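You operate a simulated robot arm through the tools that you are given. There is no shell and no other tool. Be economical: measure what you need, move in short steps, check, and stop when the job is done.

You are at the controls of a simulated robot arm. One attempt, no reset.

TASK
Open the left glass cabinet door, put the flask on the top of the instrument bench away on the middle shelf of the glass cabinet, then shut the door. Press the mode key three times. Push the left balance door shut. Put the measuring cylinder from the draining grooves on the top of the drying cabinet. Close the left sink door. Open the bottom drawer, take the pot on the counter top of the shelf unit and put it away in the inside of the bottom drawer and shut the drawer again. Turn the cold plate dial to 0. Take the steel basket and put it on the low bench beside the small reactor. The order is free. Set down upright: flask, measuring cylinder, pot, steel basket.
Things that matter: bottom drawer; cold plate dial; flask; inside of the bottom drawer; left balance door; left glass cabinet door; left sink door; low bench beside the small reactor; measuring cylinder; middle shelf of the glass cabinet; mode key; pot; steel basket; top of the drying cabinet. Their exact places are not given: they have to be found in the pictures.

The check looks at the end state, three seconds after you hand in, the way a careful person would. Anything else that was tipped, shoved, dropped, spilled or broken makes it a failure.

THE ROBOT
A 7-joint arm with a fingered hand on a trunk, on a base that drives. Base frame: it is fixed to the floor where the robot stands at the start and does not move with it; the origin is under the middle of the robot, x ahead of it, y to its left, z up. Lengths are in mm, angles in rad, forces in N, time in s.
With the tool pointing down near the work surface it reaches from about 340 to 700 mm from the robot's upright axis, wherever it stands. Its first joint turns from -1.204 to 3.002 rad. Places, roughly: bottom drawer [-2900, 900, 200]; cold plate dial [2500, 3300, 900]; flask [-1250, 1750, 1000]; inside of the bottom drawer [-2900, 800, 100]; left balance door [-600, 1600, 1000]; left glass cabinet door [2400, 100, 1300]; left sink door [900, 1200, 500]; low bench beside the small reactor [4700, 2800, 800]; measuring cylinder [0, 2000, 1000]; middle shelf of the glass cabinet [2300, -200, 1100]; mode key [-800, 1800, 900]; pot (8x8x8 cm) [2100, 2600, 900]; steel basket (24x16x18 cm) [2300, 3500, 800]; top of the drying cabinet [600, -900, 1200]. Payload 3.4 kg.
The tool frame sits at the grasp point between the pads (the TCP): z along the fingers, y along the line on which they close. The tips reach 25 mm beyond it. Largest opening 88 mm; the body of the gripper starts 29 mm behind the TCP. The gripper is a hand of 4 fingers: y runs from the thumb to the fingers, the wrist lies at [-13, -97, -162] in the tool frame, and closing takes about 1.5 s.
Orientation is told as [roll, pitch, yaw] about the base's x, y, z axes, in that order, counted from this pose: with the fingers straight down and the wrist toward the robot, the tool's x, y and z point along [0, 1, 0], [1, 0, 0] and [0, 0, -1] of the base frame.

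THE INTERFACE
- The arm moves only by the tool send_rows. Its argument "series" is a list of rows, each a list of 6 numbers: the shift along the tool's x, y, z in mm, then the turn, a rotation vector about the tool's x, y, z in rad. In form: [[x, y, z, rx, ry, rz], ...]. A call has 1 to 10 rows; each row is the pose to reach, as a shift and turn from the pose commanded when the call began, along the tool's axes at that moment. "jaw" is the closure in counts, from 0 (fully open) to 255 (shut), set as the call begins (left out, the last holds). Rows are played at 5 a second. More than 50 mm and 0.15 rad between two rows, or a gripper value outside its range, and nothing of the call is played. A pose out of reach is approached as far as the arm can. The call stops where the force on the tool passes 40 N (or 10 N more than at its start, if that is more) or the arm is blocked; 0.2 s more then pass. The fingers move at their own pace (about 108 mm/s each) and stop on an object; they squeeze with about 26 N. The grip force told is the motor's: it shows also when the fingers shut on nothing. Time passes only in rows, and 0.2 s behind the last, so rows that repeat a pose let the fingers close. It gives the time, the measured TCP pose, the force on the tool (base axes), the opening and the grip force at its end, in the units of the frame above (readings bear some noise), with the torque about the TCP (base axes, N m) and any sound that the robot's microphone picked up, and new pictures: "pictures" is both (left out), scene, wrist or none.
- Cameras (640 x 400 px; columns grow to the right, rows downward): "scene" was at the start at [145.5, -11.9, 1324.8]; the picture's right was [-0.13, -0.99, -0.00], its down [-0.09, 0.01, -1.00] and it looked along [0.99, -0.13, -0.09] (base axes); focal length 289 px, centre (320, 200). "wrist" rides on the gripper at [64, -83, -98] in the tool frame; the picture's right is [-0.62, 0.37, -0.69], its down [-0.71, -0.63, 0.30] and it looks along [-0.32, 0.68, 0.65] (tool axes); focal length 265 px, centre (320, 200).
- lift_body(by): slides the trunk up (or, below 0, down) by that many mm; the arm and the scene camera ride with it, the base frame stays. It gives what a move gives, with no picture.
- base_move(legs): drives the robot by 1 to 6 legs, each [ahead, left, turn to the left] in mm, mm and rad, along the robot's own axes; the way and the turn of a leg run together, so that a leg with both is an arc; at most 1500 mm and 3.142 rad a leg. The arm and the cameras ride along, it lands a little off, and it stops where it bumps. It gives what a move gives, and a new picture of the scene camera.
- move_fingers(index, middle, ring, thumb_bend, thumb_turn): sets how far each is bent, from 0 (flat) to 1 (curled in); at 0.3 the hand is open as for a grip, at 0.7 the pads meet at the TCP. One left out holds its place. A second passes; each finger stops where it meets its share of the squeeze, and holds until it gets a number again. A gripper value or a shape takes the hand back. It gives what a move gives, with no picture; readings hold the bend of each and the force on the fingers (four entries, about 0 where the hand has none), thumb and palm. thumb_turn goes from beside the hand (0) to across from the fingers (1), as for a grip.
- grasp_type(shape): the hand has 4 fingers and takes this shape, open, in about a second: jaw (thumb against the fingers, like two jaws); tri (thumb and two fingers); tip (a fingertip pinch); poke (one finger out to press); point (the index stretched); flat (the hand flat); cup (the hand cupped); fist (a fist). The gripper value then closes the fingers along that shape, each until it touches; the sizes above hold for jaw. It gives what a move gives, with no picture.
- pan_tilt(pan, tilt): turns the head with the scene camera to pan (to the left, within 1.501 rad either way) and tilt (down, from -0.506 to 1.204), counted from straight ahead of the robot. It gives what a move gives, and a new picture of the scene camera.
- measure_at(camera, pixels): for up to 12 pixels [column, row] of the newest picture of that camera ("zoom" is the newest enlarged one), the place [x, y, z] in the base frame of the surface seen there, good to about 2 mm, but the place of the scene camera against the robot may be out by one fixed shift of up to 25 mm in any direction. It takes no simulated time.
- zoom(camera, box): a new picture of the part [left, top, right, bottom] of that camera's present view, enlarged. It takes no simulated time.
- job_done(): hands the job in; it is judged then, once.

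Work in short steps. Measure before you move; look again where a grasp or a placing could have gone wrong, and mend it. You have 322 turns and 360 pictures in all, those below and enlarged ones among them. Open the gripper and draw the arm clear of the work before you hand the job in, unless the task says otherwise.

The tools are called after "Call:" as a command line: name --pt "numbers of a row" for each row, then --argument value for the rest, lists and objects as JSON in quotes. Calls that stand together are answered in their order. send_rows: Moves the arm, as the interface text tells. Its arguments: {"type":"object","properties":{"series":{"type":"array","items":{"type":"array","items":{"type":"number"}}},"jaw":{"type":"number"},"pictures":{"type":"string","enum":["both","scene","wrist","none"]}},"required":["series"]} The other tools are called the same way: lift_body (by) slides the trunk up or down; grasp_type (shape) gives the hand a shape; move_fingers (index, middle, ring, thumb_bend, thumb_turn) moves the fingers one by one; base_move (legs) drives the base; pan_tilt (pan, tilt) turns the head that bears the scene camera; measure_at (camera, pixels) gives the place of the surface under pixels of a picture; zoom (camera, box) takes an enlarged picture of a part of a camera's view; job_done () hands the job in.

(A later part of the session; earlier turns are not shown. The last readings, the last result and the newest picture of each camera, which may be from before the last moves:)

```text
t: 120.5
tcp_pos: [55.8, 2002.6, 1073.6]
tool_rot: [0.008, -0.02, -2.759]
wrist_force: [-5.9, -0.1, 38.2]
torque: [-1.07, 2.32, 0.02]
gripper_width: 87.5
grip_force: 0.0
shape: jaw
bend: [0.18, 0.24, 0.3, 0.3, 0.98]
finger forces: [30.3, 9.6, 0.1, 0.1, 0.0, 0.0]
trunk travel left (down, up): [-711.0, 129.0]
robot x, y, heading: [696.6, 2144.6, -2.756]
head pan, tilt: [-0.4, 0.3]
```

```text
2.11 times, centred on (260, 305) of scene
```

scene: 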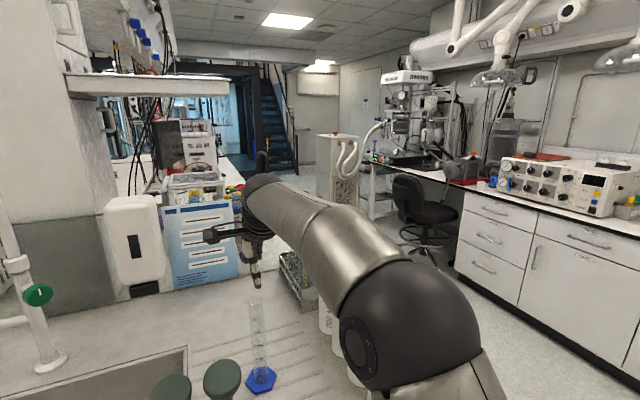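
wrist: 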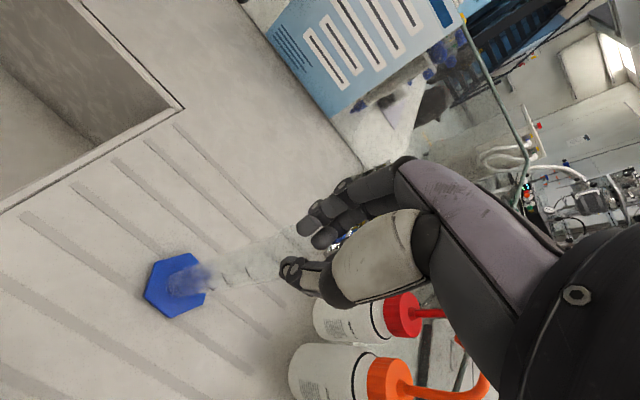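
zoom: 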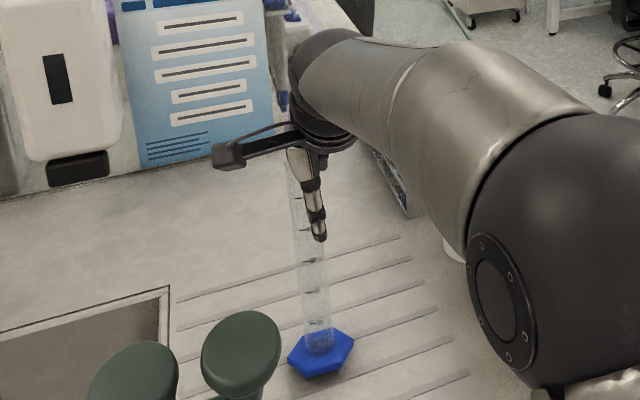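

The index finger's root is pressing on the rim. Go up at once and look.

Call:
send_rows --pt "0 0 -30 0 0 0" --pt "0 0 -70 0 0 0" --pt "0 0 -110 0 0 0" --pictures "both"

```text
t: 121.3
tcp_pos: [54.7, 2004.2, 1169.6]
tool_rot: [0.005, 0.014, -2.76]
wrist_force: [-1.0, 0.8, 0.6]
torque: [-0.04, 0.01, -0.04]
gripper_width: 87.7
grip_force: 0.0
shape: jaw
bend: [0.3, 0.3, 0.3, 0.3, 0.98]
finger forces: [0.1, 0.0, 0.0, 0.0, 0.1, 0.0]
trunk travel left (down, up): [-711.0, 129.0]
robot x, y, heading: [697.4, 2148.0, -2.756]
head pan, tilt: [-0.4, 0.3]
```

scene: 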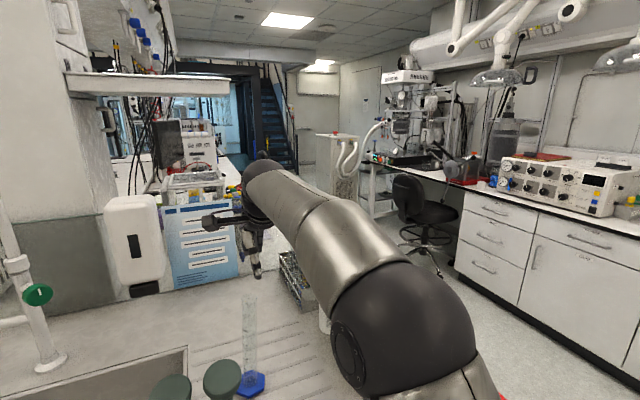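
wrist: 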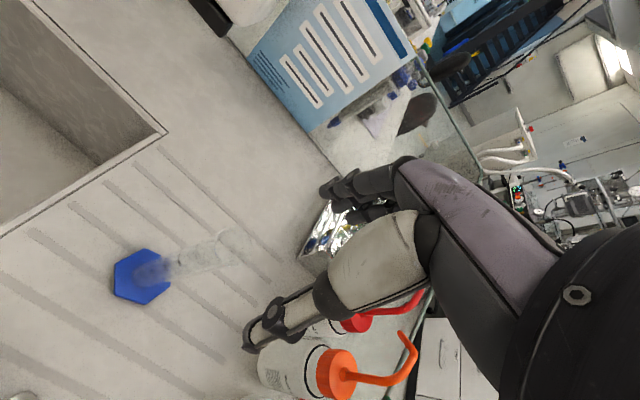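

Still upright. A tilted side grasp is better: back away, then turn the hand so the closing axis is horizontal and the fingers tilt 45° down.

Call:
base_move --legs '[[-350, 0, 0], [0, -230, 0]]'

Call:
send_rows --pt "0 0 0 -0.051 -0.051 -0.124" --pt "0 0 0 -0.102 -0.102 -0.247" --pt "0 0 0 -0.154 -0.154 -0.371" --pt "0 0 0 -0.205 -0.205 -0.494" --pt "0 0 0 -0.256 -0.256 -0.618" --pt "0 0 0 -0.307 -0.307 -0.742" --pt "0 0 0 -0.358 -0.358 -0.865" --pt "0 0 0 -0.41 -0.41 -0.989" --pt "0 0 0 -0.461 -0.461 -1.112" --pt "0 0 0 -0.512 -0.512 -1.236" --pictures "none"

```text
t: 125.0
tcp_pos: [296.2, 2351.5, 1169.2]
tool_rot: [0.007, 0.01, -2.754]
wrist_force: [0.3, 0.2, 0.0]
torque: [0.03, 0.01, 0.01]
gripper_width: 87.9
grip_force: 0.0
shape: jaw
bend: [0.3, 0.3, 0.3, 0.3, 0.98]
finger forces: [0.1, 0.0, 0.0, 0.1, 0.0, 0.0]
trunk travel left (down, up): [-711.0, 129.0]
robot x, y, heading: [936.1, 2496.5, -2.746]
head pan, tilt: [-0.4, 0.3]
```

scene: 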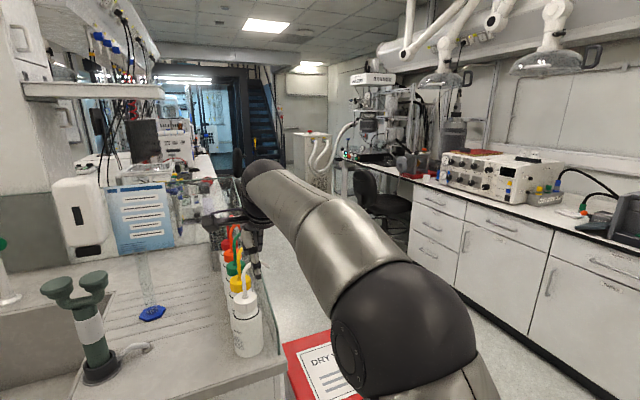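

```text
t: 127.2
tcp_pos: [293.8, 2350.2, 1169.9]
tool_rot: [-0.66, -0.091, -1.432]
wrist_force: [-0.1, 0.0, 0.0]
torque: [0.03, 0.01, 0.01]
gripper_width: 87.7
grip_force: 0.0
shape: jaw
bend: [0.3, 0.3, 0.3, 0.3, 0.98]
finger forces: [0.0, 0.0, 0.0, 0.0, 0.0, 0.0]
trunk travel left (down, up): [-711.0, 129.0]
robot x, y, heading: [934.9, 2499.0, -2.749]
head pan, tilt: [-0.4, 0.3]
```

Call:
send_rows --pt "0 0 0 -0.051 -0.051 -0.124" --pt "0 0 0 -0.102 -0.102 -0.247" --pictures "both"

```text
t: 127.8
tcp_pos: [295.2, 2350.9, 1169.7]
tool_rot: [-0.775, -0.005, -1.181]
wrist_force: [0.4, 0.3, 0.3]
torque: [0.01, -0.01, 0.03]
gripper_width: 87.8
grip_force: 0.1
shape: jaw
bend: [0.3, 0.3, 0.3, 0.3, 0.98]
finger forces: [0.0, 0.0, 0.1, 0.0, 0.0, 0.0]
trunk travel left (down, up): [-711.0, 129.0]
robot x, y, heading: [937.0, 2496.8, -2.752]
head pan, tilt: [-0.4, 0.3]
```

scene: 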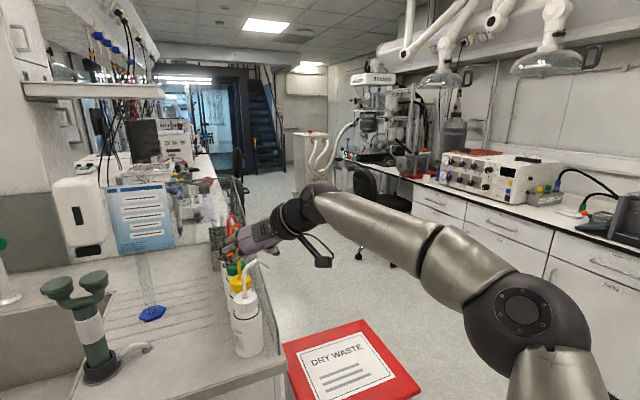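
wrist: 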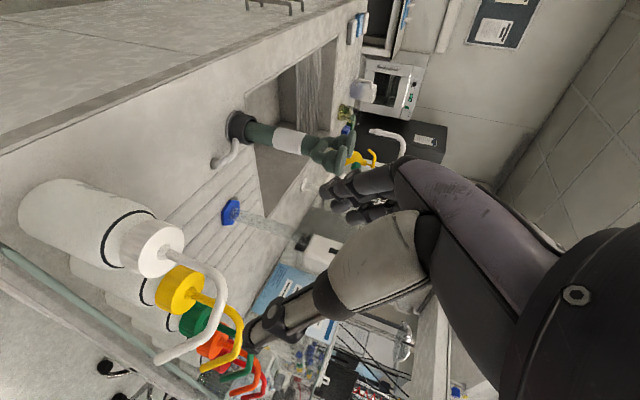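

Good pose. Measure the cylinder's base and tube from here.

Call:
measure_at --camera "wrist" --pixels '[[232, 210], [228, 220], [238, 202], [250, 219], [265, 226], [280, 233], [295, 240]]'

Call:
measure_at --camera "scene" --pixels '[[151, 314], [140, 314], [163, 312], [150, 307], [146, 260], [147, 280]]'

Call:
zoom --camera "scene" --box '[40, 200, 300, 380]'

```text
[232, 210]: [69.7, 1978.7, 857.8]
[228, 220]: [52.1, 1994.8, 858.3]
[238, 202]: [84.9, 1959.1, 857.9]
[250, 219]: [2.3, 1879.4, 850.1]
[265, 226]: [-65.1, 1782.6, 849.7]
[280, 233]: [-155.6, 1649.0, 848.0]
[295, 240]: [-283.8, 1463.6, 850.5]
```

```text
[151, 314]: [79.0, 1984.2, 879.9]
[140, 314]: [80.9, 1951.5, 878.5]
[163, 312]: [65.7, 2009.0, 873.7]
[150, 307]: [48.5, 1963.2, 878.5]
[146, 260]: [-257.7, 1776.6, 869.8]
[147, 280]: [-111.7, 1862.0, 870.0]
```

```text
2.22 times, centred on (170, 290) of scene
```

zoom: 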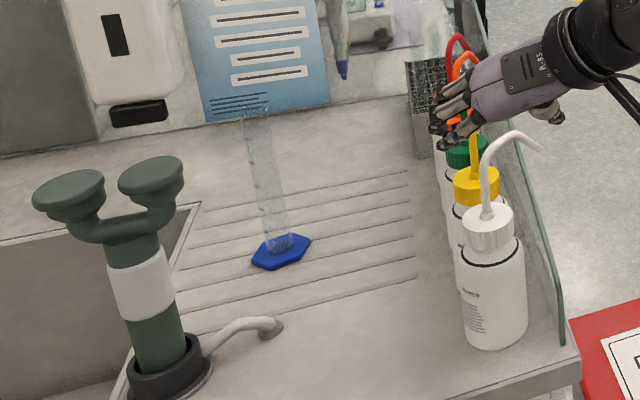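

Cylinder base is now at ≈ (66,1980). Reduce the tilt to ~30°, then drive left and ahead over it at z≈1170.

Call:
send_rows --pt "0 0 0 0 -0.13 0" --pt "0 0 0 0 -0.262 0" --pictures "none"

Call:
base_move --legs '[[0, 256, 0], [250, 0, 0]]'

Call:
send_rows --pt "0 0 0 0 0 0" --pictures "wrist"

```text
t: 128.4
tcp_pos: [296.1, 2351.1, 1169.2]
tool_rot: [-1.039, -0.006, -1.182]
wrist_force: [-0.3, -0.2, 0.5]
torque: [0.0, -0.01, 0.01]
gripper_width: 87.8
grip_force: 0.2
shape: jaw
bend: [0.3, 0.3, 0.3, 0.3, 0.98]
finger forces: [0.0, 0.0, 0.0, 0.0, 0.0, 0.0]
trunk travel left (down, up): [-711.0, 129.0]
robot x, y, heading: [935.9, 2494.2, -2.746]
head pan, tilt: [-0.4, 0.3]
```

```text
t: 131.6
tcp_pos: [163.6, 2015.5, 1169.7]
tool_rot: [-1.038, -0.005, -1.176]
wrist_force: [-0.5, 0.0, -0.4]
torque: [0.0, -0.01, 0.01]
gripper_width: 87.9
grip_force: 0.1
shape: jaw
bend: [0.3, 0.3, 0.3, 0.3, 0.98]
finger forces: [0.0, 0.0, 0.1, 0.0, 0.0, 0.0]
trunk travel left (down, up): [-711.0, 129.0]
robot x, y, heading: [802.3, 2162.9, -2.743]
head pan, tilt: [-0.4, 0.3]
```

scene: 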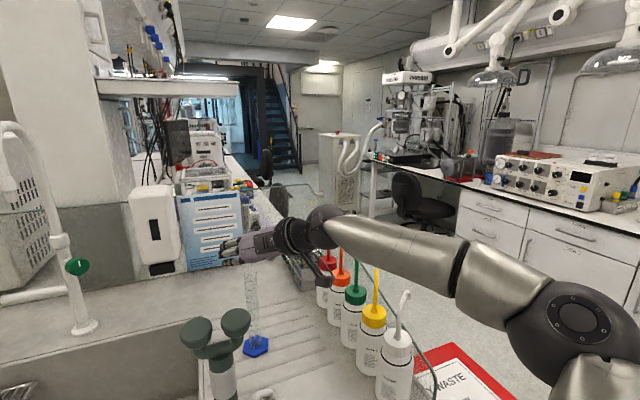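

```text
t: 132.0
tcp_pos: [164.1, 2015.2, 1171.2]
tool_rot: [-1.038, -0.005, -1.175]
wrist_force: [0.1, -0.1, 1.8]
torque: [-0.03, 0.01, -0.04]
gripper_width: 87.8
grip_force: 0.1
shape: jaw
bend: [0.3, 0.3, 0.3, 0.3, 0.98]
finger forces: [0.0, 0.0, 0.0, 0.0, 0.1, 0.0]
trunk travel left (down, up): [-711.0, 129.0]
robot x, y, heading: [807.1, 2163.9, -2.743]
head pan, tilt: [-0.4, 0.3]
```

wrist: 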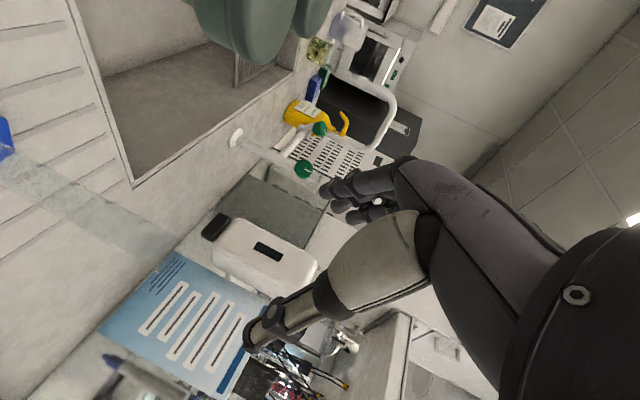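

Call:
measure_at --camera "wrist" --pixels '[[60, 195], [100, 215], [140, 232], [165, 245], [45, 170], [70, 215], [120, 240]]'

Call:
zoom --camera "scene" --box '[180, 180, 440, 400]'

Call:
measure_at --camera "scene" --pixels '[[256, 347], [243, 347], [268, 346], [255, 340], [253, 300], [252, 280], [380, 275], [405, 295], [360, 290], [335, 215], [400, 240]]'

```text
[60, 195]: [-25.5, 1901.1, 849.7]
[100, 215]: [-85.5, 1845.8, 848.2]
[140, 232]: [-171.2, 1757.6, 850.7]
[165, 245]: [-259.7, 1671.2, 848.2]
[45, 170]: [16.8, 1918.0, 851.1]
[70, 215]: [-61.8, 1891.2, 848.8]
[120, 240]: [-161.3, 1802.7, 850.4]
```

```text
1.82 times, centred on (310, 290) of scene
```

zoom: 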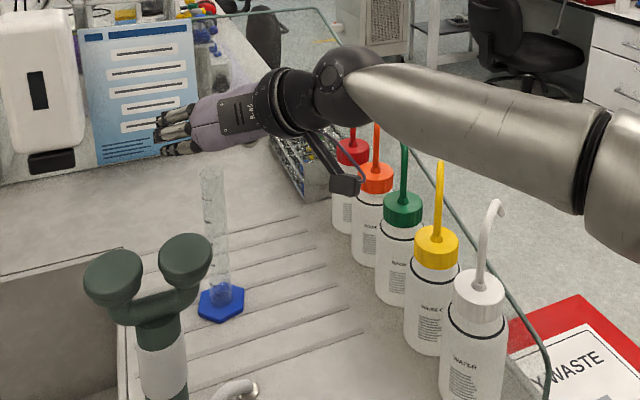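

```text
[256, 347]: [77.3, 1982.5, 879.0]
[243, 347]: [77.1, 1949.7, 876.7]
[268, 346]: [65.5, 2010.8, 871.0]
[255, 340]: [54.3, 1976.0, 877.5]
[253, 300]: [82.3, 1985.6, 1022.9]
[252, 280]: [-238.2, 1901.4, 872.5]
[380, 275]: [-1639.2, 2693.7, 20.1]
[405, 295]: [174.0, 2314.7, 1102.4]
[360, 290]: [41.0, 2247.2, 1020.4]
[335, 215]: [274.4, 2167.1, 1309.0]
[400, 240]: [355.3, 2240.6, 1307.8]
```

Axis ≈ (63,1983). Drive the remaining 100 mm ahead, then check alignment.

Call:
base_move --legs '[[102, -9, 0]]'

Call:
zoom --camera "scene" --box '[160, 200, 360, 400]'

```text
t: 133.2
tcp_pos: [68.1, 1983.8, 1169.3]
tool_rot: [-1.036, -0.004, -1.172]
wrist_force: [-0.3, -0.7, -1.1]
torque: [-0.03, 0.0, 0.0]
gripper_width: 87.7
grip_force: 0.0
shape: jaw
bend: [0.3, 0.3, 0.3, 0.3, 0.98]
finger forces: [0.0, 0.0, 0.1, 0.0, 0.0, 0.1]
trunk travel left (down, up): [-711.0, 129.0]
robot x, y, heading: [708.8, 2133.7, -2.74]
head pan, tilt: [-0.4, 0.3]
```

scene: 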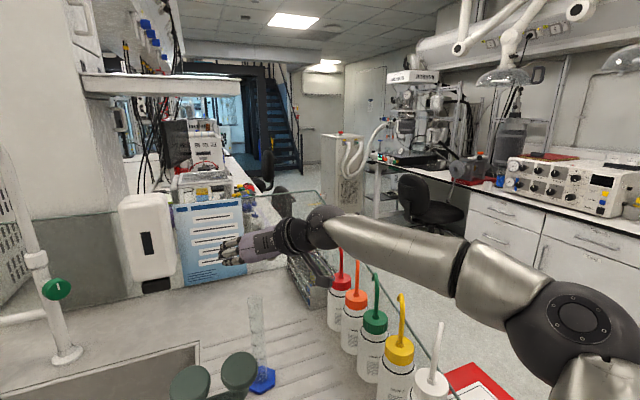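

```text
2.00 times, centred on (260, 300) of scene
```

zoom: 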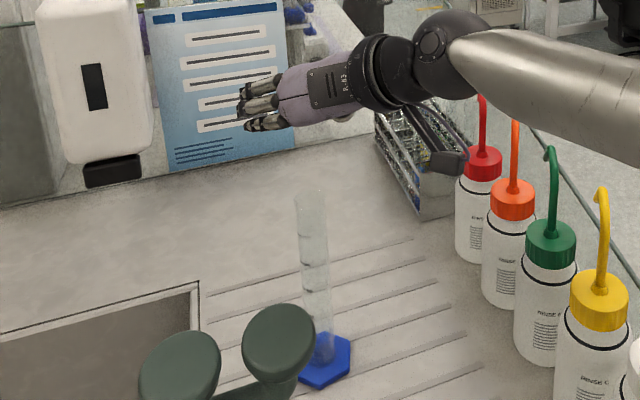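

Lower 60 mm vertically and look.

Call:
send_rows --pt "20 0 10 0 0 0" --pt "36 0 19 0 0 0" --pt "52 0 28 0 0 0" --pt "52 0 28 0 0 0" --pictures "wrist"

Call:
zoom --camera "scene" --box '[160, 200, 360, 400]'

```text
t: 134.2
tcp_pos: [70.2, 1983.2, 1110.4]
tool_rot: [-1.039, -0.004, -1.173]
wrist_force: [0.7, 0.2, -0.2]
torque: [-0.04, 0.01, 0.0]
gripper_width: 87.8
grip_force: 0.1
shape: jaw
bend: [0.3, 0.3, 0.3, 0.3, 0.98]
finger forces: [0.1, 0.1, 0.0, 0.0, 0.0, 0.0]
trunk travel left (down, up): [-711.0, 129.0]
robot x, y, heading: [707.9, 2133.3, -2.739]
head pan, tilt: [-0.4, 0.3]
```

wrist: 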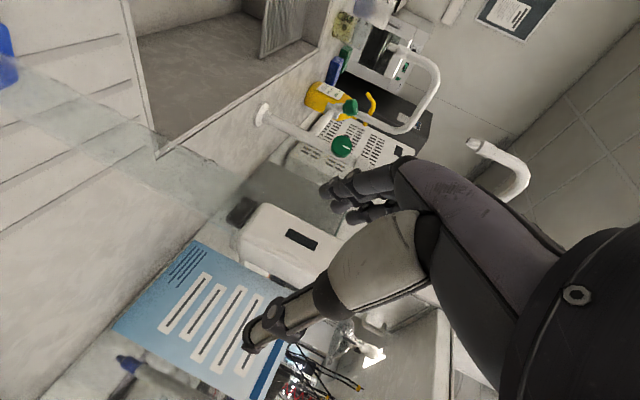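

```text
2.00 times, centred on (260, 300) of scene
```

zoom: 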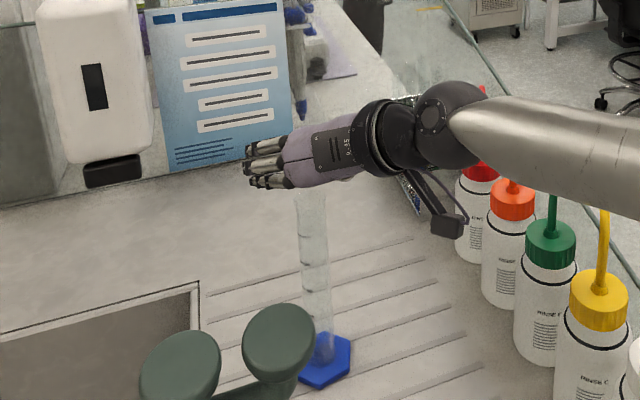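

Descend another 42 mm with 6 mm forward.

Call:
send_rows --pt "10 0 9 0 0 0" --pt "21 0 18 0 0 0" --pt "33 0 26 0 0 0" --pt "33 0 26 0 0 0" --pictures "wrist"

Call:
zoom --camera "scene" --box '[160, 200, 360, 400]'

```text
t: 135.2
tcp_pos: [65.3, 1979.9, 1068.6]
tool_rot: [-1.04, -0.006, -1.171]
wrist_force: [-1.2, -0.1, 0.1]
torque: [-0.01, -0.05, 0.04]
gripper_width: 87.8
grip_force: 0.0
shape: jaw
bend: [0.3, 0.3, 0.3, 0.3, 0.98]
finger forces: [0.1, 0.0, 0.0, 0.0, 0.1, 0.0]
trunk travel left (down, up): [-711.0, 129.0]
robot x, y, heading: [710.6, 2131.9, -2.74]
head pan, tilt: [-0.4, 0.3]
```

wrist: 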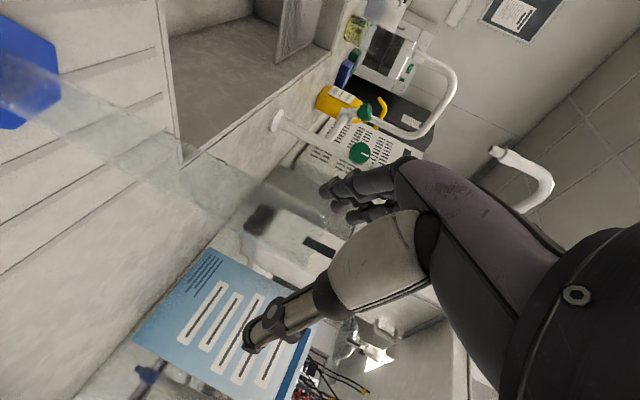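

```text
2.00 times, centred on (260, 300) of scene
```

zoom: 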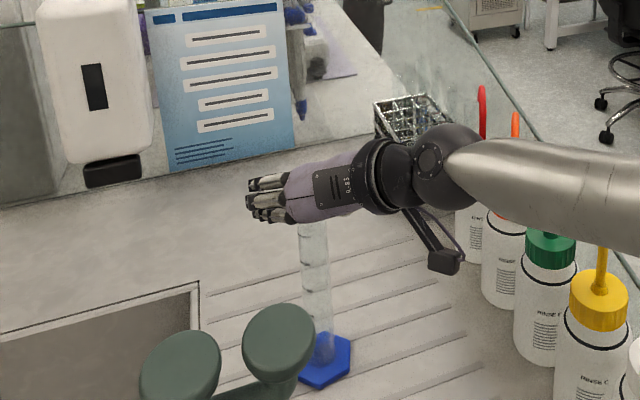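

The tube now passes between thumb and fingers. Close.

Call:
send_rows --pt "0 0 0 0 0 0" --pt "0 0 0 0 0 0" --pt "0 0 0 0 0 0" --pt "0 0 0 0 0 0" --pt "0 0 0 0 0 0" --pt "0 0 0 0 0 0" --pt "0 0 0 0 0 0" --pt "0 0 0 0 0 0" --jaw 255 --pictures "wrist"

Call:
zoom --camera "scene" --box '[160, 200, 360, 400]'

```text
t: 137.0
tcp_pos: [65.7, 1980.2, 1068.0]
tool_rot: [-1.039, -0.006, -1.173]
wrist_force: [0.6, 0.1, 0.9]
torque: [-0.05, -0.05, -0.01]
gripper_width: 9.9
grip_force: 26.6
shape: jaw
bend: [0.75, 0.7, 0.7, 0.82, 1.0]
finger forces: [12.9, 0.0, 0.1, 0.0, 16.9, 0.0]
trunk travel left (down, up): [-711.0, 129.0]
robot x, y, heading: [705.9, 2132.1, -2.736]
head pan, tilt: [-0.4, 0.3]
```

wrist: 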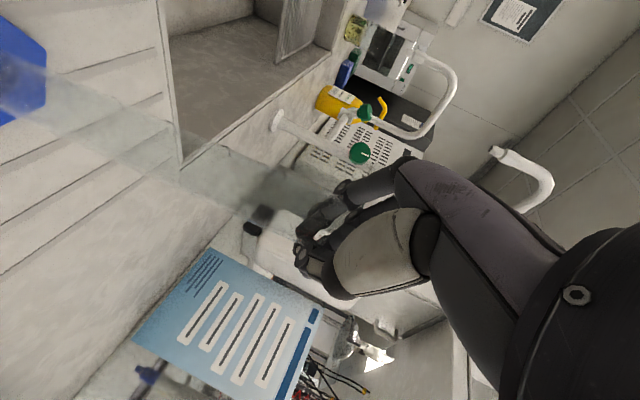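

```text
2.00 times, centred on (260, 300) of scene
```

zoom: 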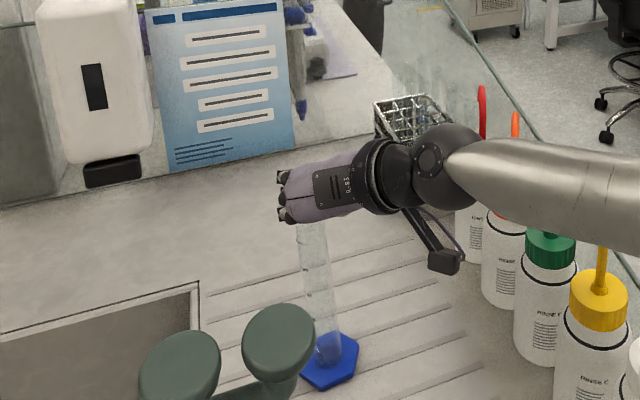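

Only index and thumb touch and the tube leans – the grip is poor. Open again carefully and look.

Call:
send_rows --pt "0 0 0 0 0 0" --pt "0 0 0 0 0 0" --pt "0 0 0 0 0 0" --pt "0 0 0 0 0 0" --pt "0 0 0 0 0 0" --jaw 0 --pictures "wrist"

Call:
zoom --camera "scene" --box '[160, 200, 360, 400]'

Call:
measure_at --camera "wrist" --pixels '[[20, 80], [60, 90], [150, 150], [200, 175], [250, 200], [290, 220], [320, 240], [240, 220]]'

```text
t: 138.2
tcp_pos: [65.6, 1980.4, 1069.2]
tool_rot: [-1.039, -0.006, -1.172]
wrist_force: [-0.5, 0.1, -0.3]
torque: [-0.02, 0.01, -0.03]
gripper_width: 87.8
grip_force: 0.0
shape: jaw
bend: [0.3, 0.3, 0.3, 0.3, 0.98]
finger forces: [0.0, 0.1, 0.0, 0.0, 0.0, 0.1]
trunk travel left (down, up): [-711.0, 129.0]
robot x, y, heading: [708.7, 2137.0, -2.737]
head pan, tilt: [-0.4, 0.3]
```

wrist: 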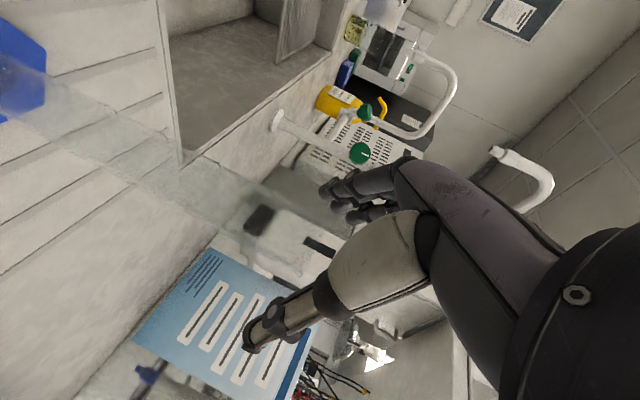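

```text
2.00 times, centred on (260, 300) of scene
```

zoom: 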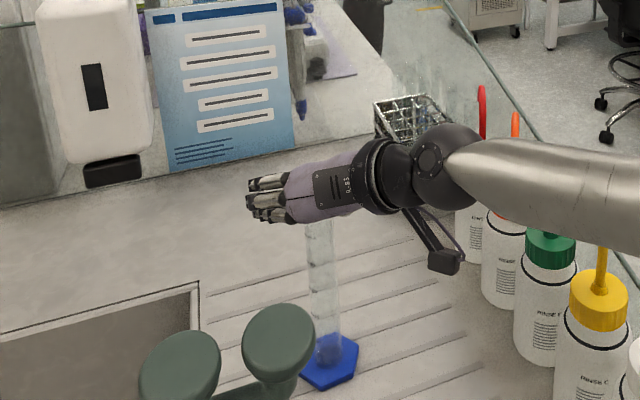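

```text
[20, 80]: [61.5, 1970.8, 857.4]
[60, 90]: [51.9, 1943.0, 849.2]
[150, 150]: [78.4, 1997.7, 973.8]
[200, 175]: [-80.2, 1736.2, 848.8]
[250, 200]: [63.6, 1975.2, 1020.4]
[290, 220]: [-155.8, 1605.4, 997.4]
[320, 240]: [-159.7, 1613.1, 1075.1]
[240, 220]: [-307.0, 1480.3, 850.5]
```

Call:
measure_at --camera "zoom" --pixels '[[300, 368], [358, 350], [328, 388], [345, 375], [310, 380], [328, 362], [322, 300], [318, 270], [330, 300], [312, 300]]'

Call:
measure_at --camera "wrist" --pixels '[[40, 60], [40, 105], [10, 25], [10, 120], [120, 120], [120, 140], [180, 160], [180, 175], [230, 190], [270, 210]]'

```text
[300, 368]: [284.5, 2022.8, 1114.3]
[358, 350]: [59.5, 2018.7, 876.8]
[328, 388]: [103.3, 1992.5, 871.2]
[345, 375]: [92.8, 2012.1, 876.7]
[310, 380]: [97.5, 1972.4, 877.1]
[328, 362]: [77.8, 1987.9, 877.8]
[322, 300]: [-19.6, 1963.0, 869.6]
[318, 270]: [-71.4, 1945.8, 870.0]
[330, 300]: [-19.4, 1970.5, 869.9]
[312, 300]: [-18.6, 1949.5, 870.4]
```

```text
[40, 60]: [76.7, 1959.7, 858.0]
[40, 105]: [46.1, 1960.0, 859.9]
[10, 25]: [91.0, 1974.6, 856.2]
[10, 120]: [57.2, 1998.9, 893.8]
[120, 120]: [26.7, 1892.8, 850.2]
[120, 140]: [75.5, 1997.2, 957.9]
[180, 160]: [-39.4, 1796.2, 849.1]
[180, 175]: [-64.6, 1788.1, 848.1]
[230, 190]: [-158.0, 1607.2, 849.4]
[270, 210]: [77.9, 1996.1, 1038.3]
```

The rim is evidently only at about TCP height (middle and ring closed above it). Go 34 mm lower, shift 4 mm right, and grip again.

Call:
send_rows --pt "10 -2 6 0 0 0" --pt "20 -4 12 0 0 0" --pt "29 -4 17 0 0 0" --pt "29 -4 17 0 0 0" --pictures "both"

```text
t: 139.2
tcp_pos: [65.6, 1985.4, 1035.6]
tool_rot: [-1.038, -0.004, -1.173]
wrist_force: [-0.1, 0.0, 0.8]
torque: [-0.01, -0.01, 0.02]
gripper_width: 87.6
grip_force: 0.2
shape: jaw
bend: [0.3, 0.3, 0.3, 0.3, 0.98]
finger forces: [0.0, 0.0, 0.0, 0.0, 0.0, 0.0]
trunk travel left (down, up): [-711.0, 129.0]
robot x, y, heading: [704.4, 2131.5, -2.744]
head pan, tilt: [-0.4, 0.3]
```

scene: 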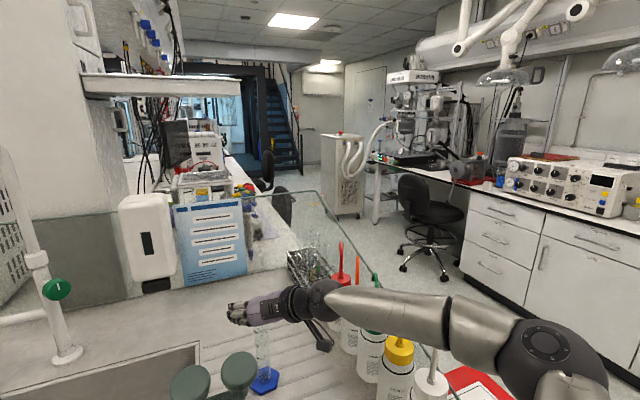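
wrist: 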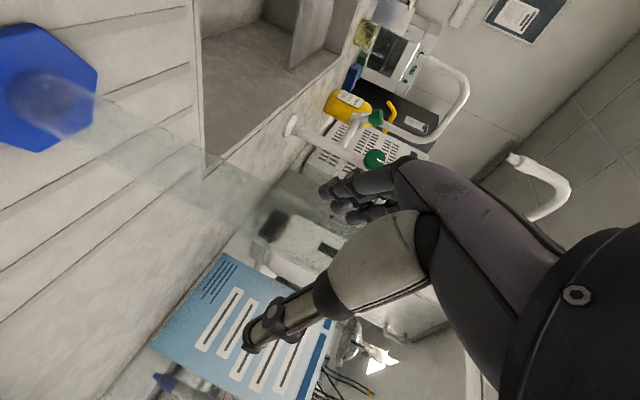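

Call:
zoom --camera "scene" --box '[200, 220, 480, 400]'

Call:
send_rows --pt "0 0 0 0 0 0" --pt "0 0 0 0 0 0" --pt "0 0 0 0 0 0" --pt "0 0 0 0 0 0" --pt "0 0 0 0 0 0" --pt "0 0 0 0 0 0" --pt "0 0 0 0 0 0" --pt "0 0 0 0 0 0" --jaw 255 --pictures "wrist"

```text
2.22 times, centred on (340, 310) of scene
```

zoom: 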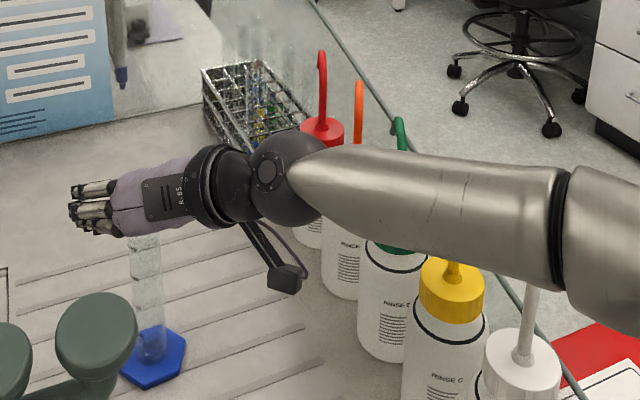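

```text
t: 141.0
tcp_pos: [63.4, 1983.7, 1035.4]
tool_rot: [-1.036, -0.006, -1.172]
wrist_force: [-0.4, -0.4, 0.0]
torque: [0.0, -0.03, -0.01]
gripper_width: 13.0
grip_force: 25.6
shape: jaw
bend: [0.75, 0.7, 0.7, 0.81, 1.0]
finger forces: [12.9, 2.0, 0.7, 0.0, 16.7, 0.0]
trunk travel left (down, up): [-711.0, 129.0]
robot x, y, heading: [706.7, 2133.9, -2.738]
head pan, tilt: [-0.4, 0.3]
```

wrist: 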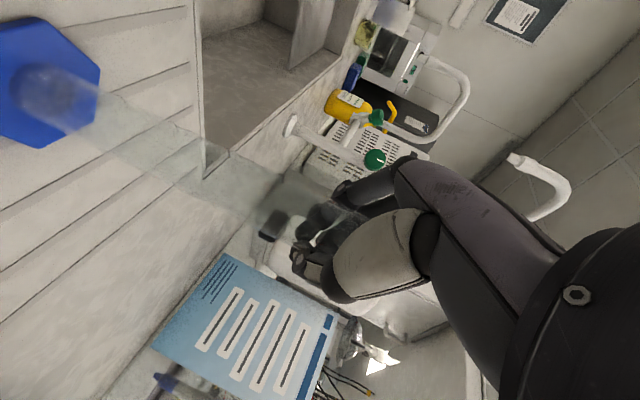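

The tube looks held between thumb and fingers. Test by lifting 20 mm.

Call:
send_rows --pt "-9 0 -5 0 0 0" --pt "-17 0 -10 0 0 0" --pt "-17 0 -10 0 0 0" --pictures "wrist"

Call:
zoom --camera "scene" --box '[160, 200, 360, 400]'

```text
t: 141.8
tcp_pos: [63.1, 1985.1, 1054.8]
tool_rot: [-1.036, -0.005, -1.171]
wrist_force: [-0.1, -0.2, -1.4]
torque: [0.0, 0.01, -0.02]
gripper_width: 12.9
grip_force: 26.0
shape: jaw
bend: [0.75, 0.7, 0.7, 0.81, 1.0]
finger forces: [12.6, 1.8, 0.6, 0.0, 16.5, 0.0]
trunk travel left (down, up): [-711.0, 129.0]
robot x, y, heading: [705.1, 2134.2, -2.74]
head pan, tilt: [-0.4, 0.3]
```

wrist: 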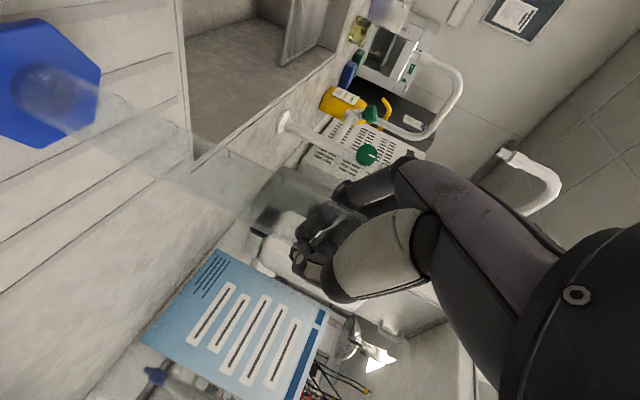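

```text
2.00 times, centred on (260, 300) of scene
```

zoom: 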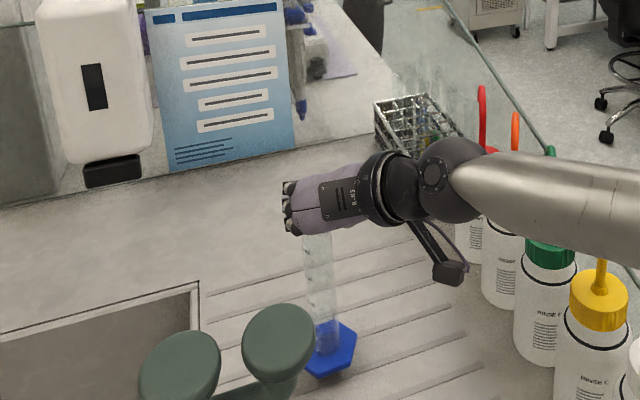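

It's held and lifts with the hand. Raise with the trunk and arm, then shift right a little (clear of the green fixture) and back away.

Call:
lift_body --by 125

Call:
send_rows --pt "-17 0 -10 0 0 0" --pt "-34 0 -20 0 0 0" --pt "-52 0 -30 0 0 0" --pt "-69 0 -41 0 0 0" --pictures "scene"

```text
t: 143.3
tcp_pos: [61.9, 1982.9, 1179.9]
tool_rot: [-1.036, -0.004, -1.173]
wrist_force: [0.4, 0.4, -0.9]
torque: [-0.02, 0.01, -0.02]
gripper_width: 13.3
grip_force: 26.1
shape: jaw
bend: [0.75, 0.7, 0.7, 0.81, 1.0]
finger forces: [12.7, 1.8, 0.6, 0.0, 16.5, 0.0]
trunk travel left (down, up): [-836.0, 4.0]
robot x, y, heading: [708.9, 2135.6, -2.742]
head pan, tilt: [-0.4, 0.3]
```

```text
t: 144.3
tcp_pos: [63.2, 1985.7, 1261.3]
tool_rot: [-1.037, -0.005, -1.173]
wrist_force: [0.8, 0.5, -0.3]
torque: [0.03, -0.01, 0.0]
gripper_width: 13.1
grip_force: 26.2
shape: jaw
bend: [0.75, 0.7, 0.7, 0.81, 1.0]
finger forces: [12.5, 1.7, 0.7, 0.0, 16.3, 0.0]
trunk travel left (down, up): [-836.0, 4.0]
robot x, y, heading: [709.2, 2134.0, -2.741]
head pan, tilt: [-0.4, 0.3]
```

scene: 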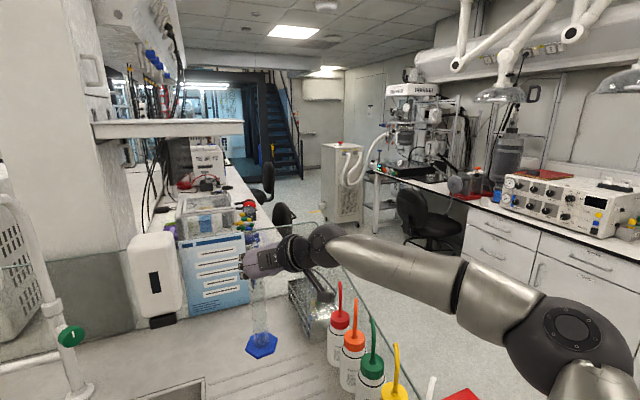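

Back away into the aisle and turn to face along −v.

Call:
base_move --legs '[[0, -40, 0], [-500, 0, 0], [0, 0, 1.57], [1400, 0, 0]]'

Call:
pan_tilt --pan -0.5 --tilt 0.4

```text
t: 158.1
tcp_pos: [1843.0, 432.8, 1260.8]
tool_rot: [-1.037, -0.005, 0.399]
wrist_force: [-0.6, -0.2, -0.6]
torque: [0.0, 0.01, 0.0]
gripper_width: 12.8
grip_force: 25.6
shape: jaw
bend: [0.75, 0.7, 0.7, 0.81, 1.0]
finger forces: [12.3, 1.4, 0.7, 0.0, 15.9, 0.0]
trunk travel left (down, up): [-836.0, 4.0]
robot x, y, heading: [1693.6, 1077.3, -1.166]
head pan, tilt: [-0.4, 0.3]
```

scene: 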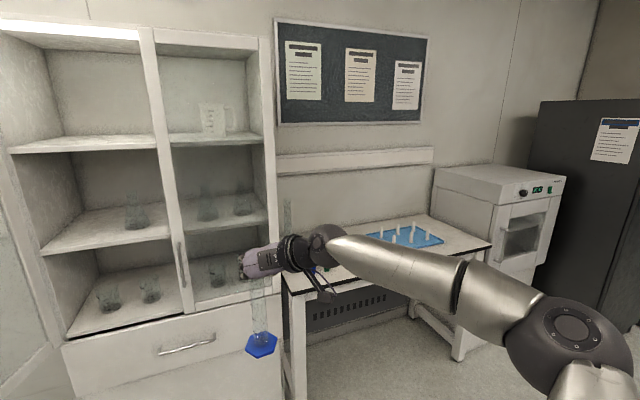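

```text
t: 158.8
tcp_pos: [1844.1, 433.4, 1260.4]
tool_rot: [-1.037, -0.005, 0.4]
wrist_force: [-0.6, 0.4, -1.0]
torque: [0.01, 0.0, -0.01]
gripper_width: 12.9
grip_force: 25.8
shape: jaw
bend: [0.75, 0.7, 0.7, 0.81, 1.0]
finger forces: [12.4, 1.5, 0.7, 0.0, 15.8, 0.0]
trunk travel left (down, up): [-836.0, 4.0]
robot x, y, heading: [1695.3, 1075.5, -1.171]
head pan, tilt: [-0.499, 0.4]
```

scene: 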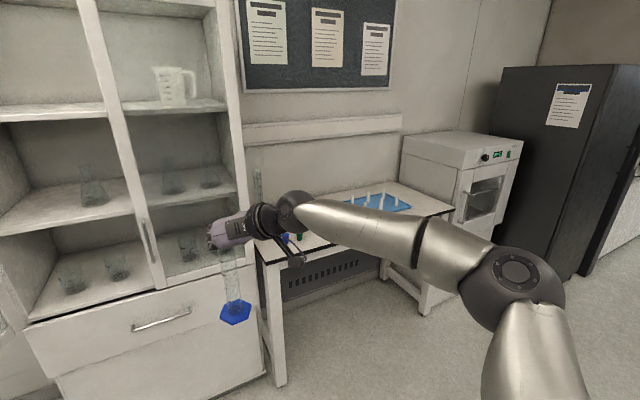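

Measure the drying cabinet top from here.

Call:
measure_at --camera "scene" --pixels '[[410, 140], [460, 165], [515, 142], [458, 134], [440, 150], [480, 150], [490, 140]]'

Call:
base_move --legs '[[340, 0, 0], [0, -860, 0], [0, -800, 0]]'

```text
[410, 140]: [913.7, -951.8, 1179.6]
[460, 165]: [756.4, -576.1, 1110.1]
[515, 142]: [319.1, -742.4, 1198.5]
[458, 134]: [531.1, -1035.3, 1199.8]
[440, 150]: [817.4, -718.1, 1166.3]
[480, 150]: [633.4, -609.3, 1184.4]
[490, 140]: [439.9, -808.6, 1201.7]
```

```text
t: 169.1
tcp_pos: [444.6, -532.6, 1260.3]
tool_rot: [-1.036, -0.004, 0.403]
wrist_force: [0.4, 0.2, -0.3]
torque: [-0.05, 0.0, -0.03]
gripper_width: 12.7
grip_force: 25.7
shape: jaw
bend: [0.75, 0.7, 0.7, 0.81, 1.0]
finger forces: [12.4, 1.6, 0.7, 0.1, 15.8, 0.0]
trunk travel left (down, up): [-836.0, 4.0]
robot x, y, heading: [289.1, 112.5, -1.165]
head pan, tilt: [-0.499, 0.4]
```

scene: 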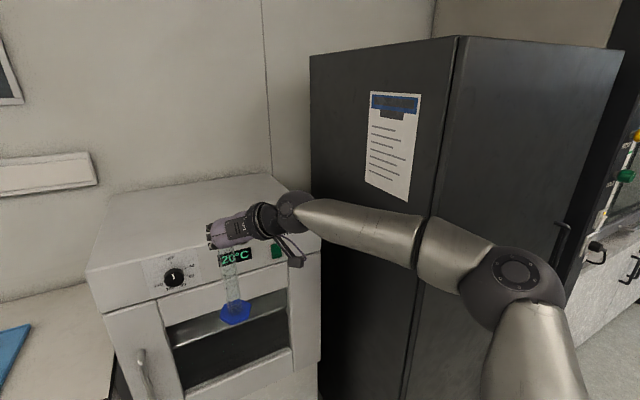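

Raise the hand 165 mm.

Call:
send_rows --pt "-34 0 -20 0 0 0" --pt "-68 0 -40 0 0 0" --pt "-102 0 -60 0 0 0" --pt "-142 0 -84 0 0 0" --pt "-142 0 -84 0 0 0" --pictures "scene"

```text
t: 170.3
tcp_pos: [442.6, -533.8, 1423.0]
tool_rot: [-1.036, -0.007, 0.405]
wrist_force: [-0.3, 0.1, -1.9]
torque: [0.02, 0.01, 0.0]
gripper_width: 12.8
grip_force: 25.6
shape: jaw
bend: [0.75, 0.7, 0.7, 0.81, 1.0]
finger forces: [12.3, 1.5, 0.5, 0.0, 15.8, 0.0]
trunk travel left (down, up): [-836.0, 4.0]
robot x, y, heading: [295.0, 114.4, -1.17]
head pan, tilt: [-0.499, 0.4]
```

scene: 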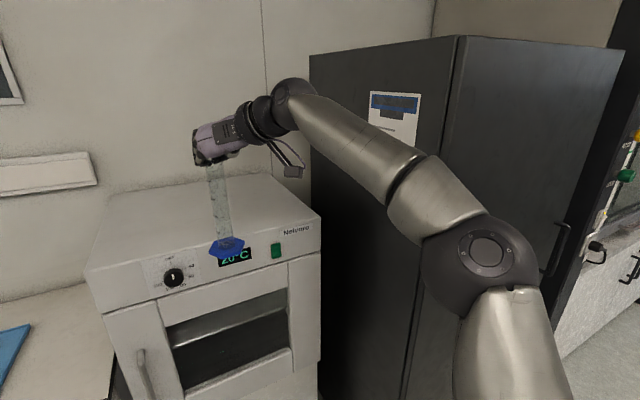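

Move ahead so the cylinder is over the top's middle.

Call:
base_move --legs '[[280, -20, 0]]'

Call:
send_rows --pt "0 0 0 0 0 0" --pictures "wrist"

Call:
measure_at --camera "wrist" --pixels '[[30, 30], [80, 30], [20, 200], [100, 200], [40, 300], [200, 250], [140, 50], [60, 70], [30, 110]]'

```text
t: 172.2
tcp_pos: [532.7, -795.0, 1424.0]
tool_rot: [-1.037, -0.006, 0.404]
wrist_force: [-0.1, 0.7, -0.8]
torque: [0.0, -0.06, -0.01]
gripper_width: 12.8
grip_force: 25.8
shape: jaw
bend: [0.75, 0.7, 0.7, 0.81, 1.0]
finger forces: [12.3, 1.4, 0.6, 0.0, 15.7, 0.0]
trunk travel left (down, up): [-836.0, 4.0]
robot x, y, heading: [384.1, -150.9, -1.162]
head pan, tilt: [-0.499, 0.4]
```

scene: 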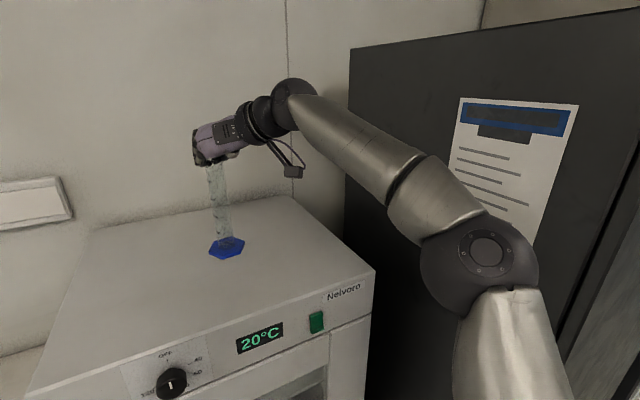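

```text
t: 172.6
tcp_pos: [533.5, -794.1, 1423.9]
tool_rot: [-1.038, -0.005, 0.404]
wrist_force: [0.3, 0.1, -1.2]
torque: [0.02, 0.01, 0.01]
gripper_width: 12.9
grip_force: 26.0
shape: jaw
bend: [0.75, 0.7, 0.7, 0.81, 1.0]
finger forces: [12.3, 1.4, 0.7, 0.0, 15.6, 0.0]
trunk travel left (down, up): [-836.0, 4.0]
robot x, y, heading: [387.2, -151.4, -1.164]
head pan, tilt: [-0.499, 0.4]
```

wrist: 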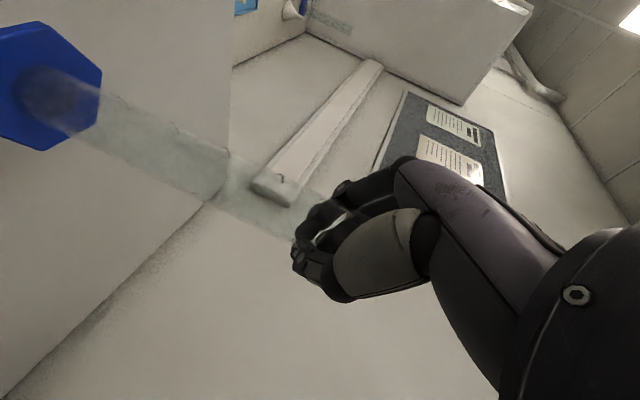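

```text
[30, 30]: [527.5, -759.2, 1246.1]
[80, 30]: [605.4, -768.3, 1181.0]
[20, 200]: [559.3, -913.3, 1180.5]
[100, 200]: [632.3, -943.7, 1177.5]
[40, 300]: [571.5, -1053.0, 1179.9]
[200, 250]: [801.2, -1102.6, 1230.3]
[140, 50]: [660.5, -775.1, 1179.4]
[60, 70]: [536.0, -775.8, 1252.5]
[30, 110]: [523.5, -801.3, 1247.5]
```

Top is at z 1180, the cylinder's foot at ≈1238. Lower 52 mm, then creep.

Call:
send_rows --pt "17 0 10 0 0 0" --pt "33 0 20 0 0 0" --pt "45 0 26 0 0 0" --pt "47 0 28 0 0 0" --pt "49 0 29 0 0 0" --pt "51 0 30 0 0 0" --pictures "wrist"

Call:
measure_at --camera "wrist" --pixels '[[30, 30], [60, 70], [30, 110], [80, 30], [10, 120], [110, 60]]'

```text
t: 174.0
tcp_pos: [531.8, -795.4, 1365.1]
tool_rot: [-1.04, -0.008, 0.402]
wrist_force: [0.3, -0.5, 2.6]
torque: [-0.01, -0.03, 0.0]
gripper_width: 12.6
grip_force: 26.4
shape: jaw
bend: [0.75, 0.7, 0.7, 0.81, 1.0]
finger forces: [12.6, 1.4, 0.6, 0.0, 16.1, 0.0]
trunk travel left (down, up): [-836.0, 4.0]
robot x, y, heading: [384.2, -152.9, -1.164]
head pan, tilt: [-0.499, 0.4]
```

wrist: 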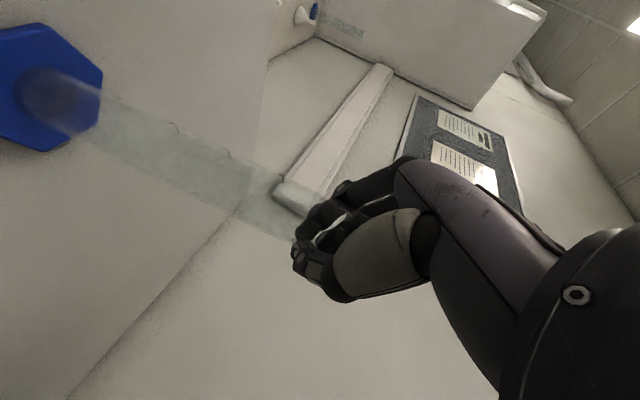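

```text
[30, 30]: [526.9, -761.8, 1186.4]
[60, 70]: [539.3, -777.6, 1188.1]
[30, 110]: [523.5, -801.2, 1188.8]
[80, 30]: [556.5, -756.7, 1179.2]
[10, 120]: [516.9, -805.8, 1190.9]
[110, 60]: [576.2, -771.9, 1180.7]
```

The foot touches (force change, foot top at ~1187). Release.

Call:
send_rows --pt "1 0 0.5 0 0 0" --pt "1 0 0.5 0 0 0" --pt "1 0 0.5 0 0 0" --pt "1 0 0.5 0 0 0" --pt "1 0 0.5 0 0 0" --pt "1 0 0.5 0 0 0" --jaw 0 --pictures "both"

```text
t: 175.4
tcp_pos: [532.8, -795.8, 1362.4]
tool_rot: [-1.04, -0.005, 0.403]
wrist_force: [-0.3, -0.1, 0.7]
torque: [0.03, -0.02, 0.0]
gripper_width: 87.5
grip_force: 0.1
shape: jaw
bend: [0.3, 0.3, 0.3, 0.3, 0.98]
finger forces: [0.1, 0.0, 0.0, 0.1, 0.1, 0.1]
trunk travel left (down, up): [-836.0, 4.0]
robot x, y, heading: [380.4, -150.7, -1.162]
head pan, tilt: [-0.499, 0.4]
```

scene: 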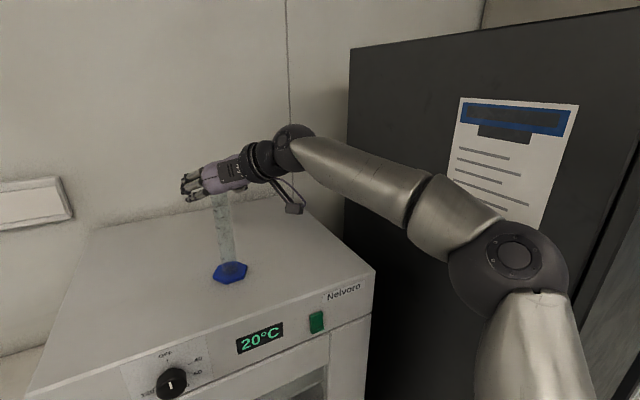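
wrist: 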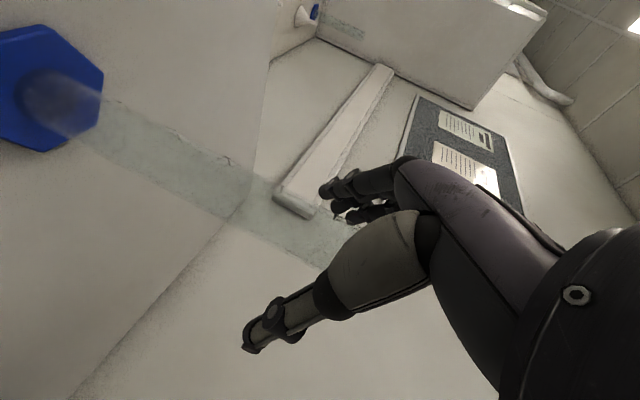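

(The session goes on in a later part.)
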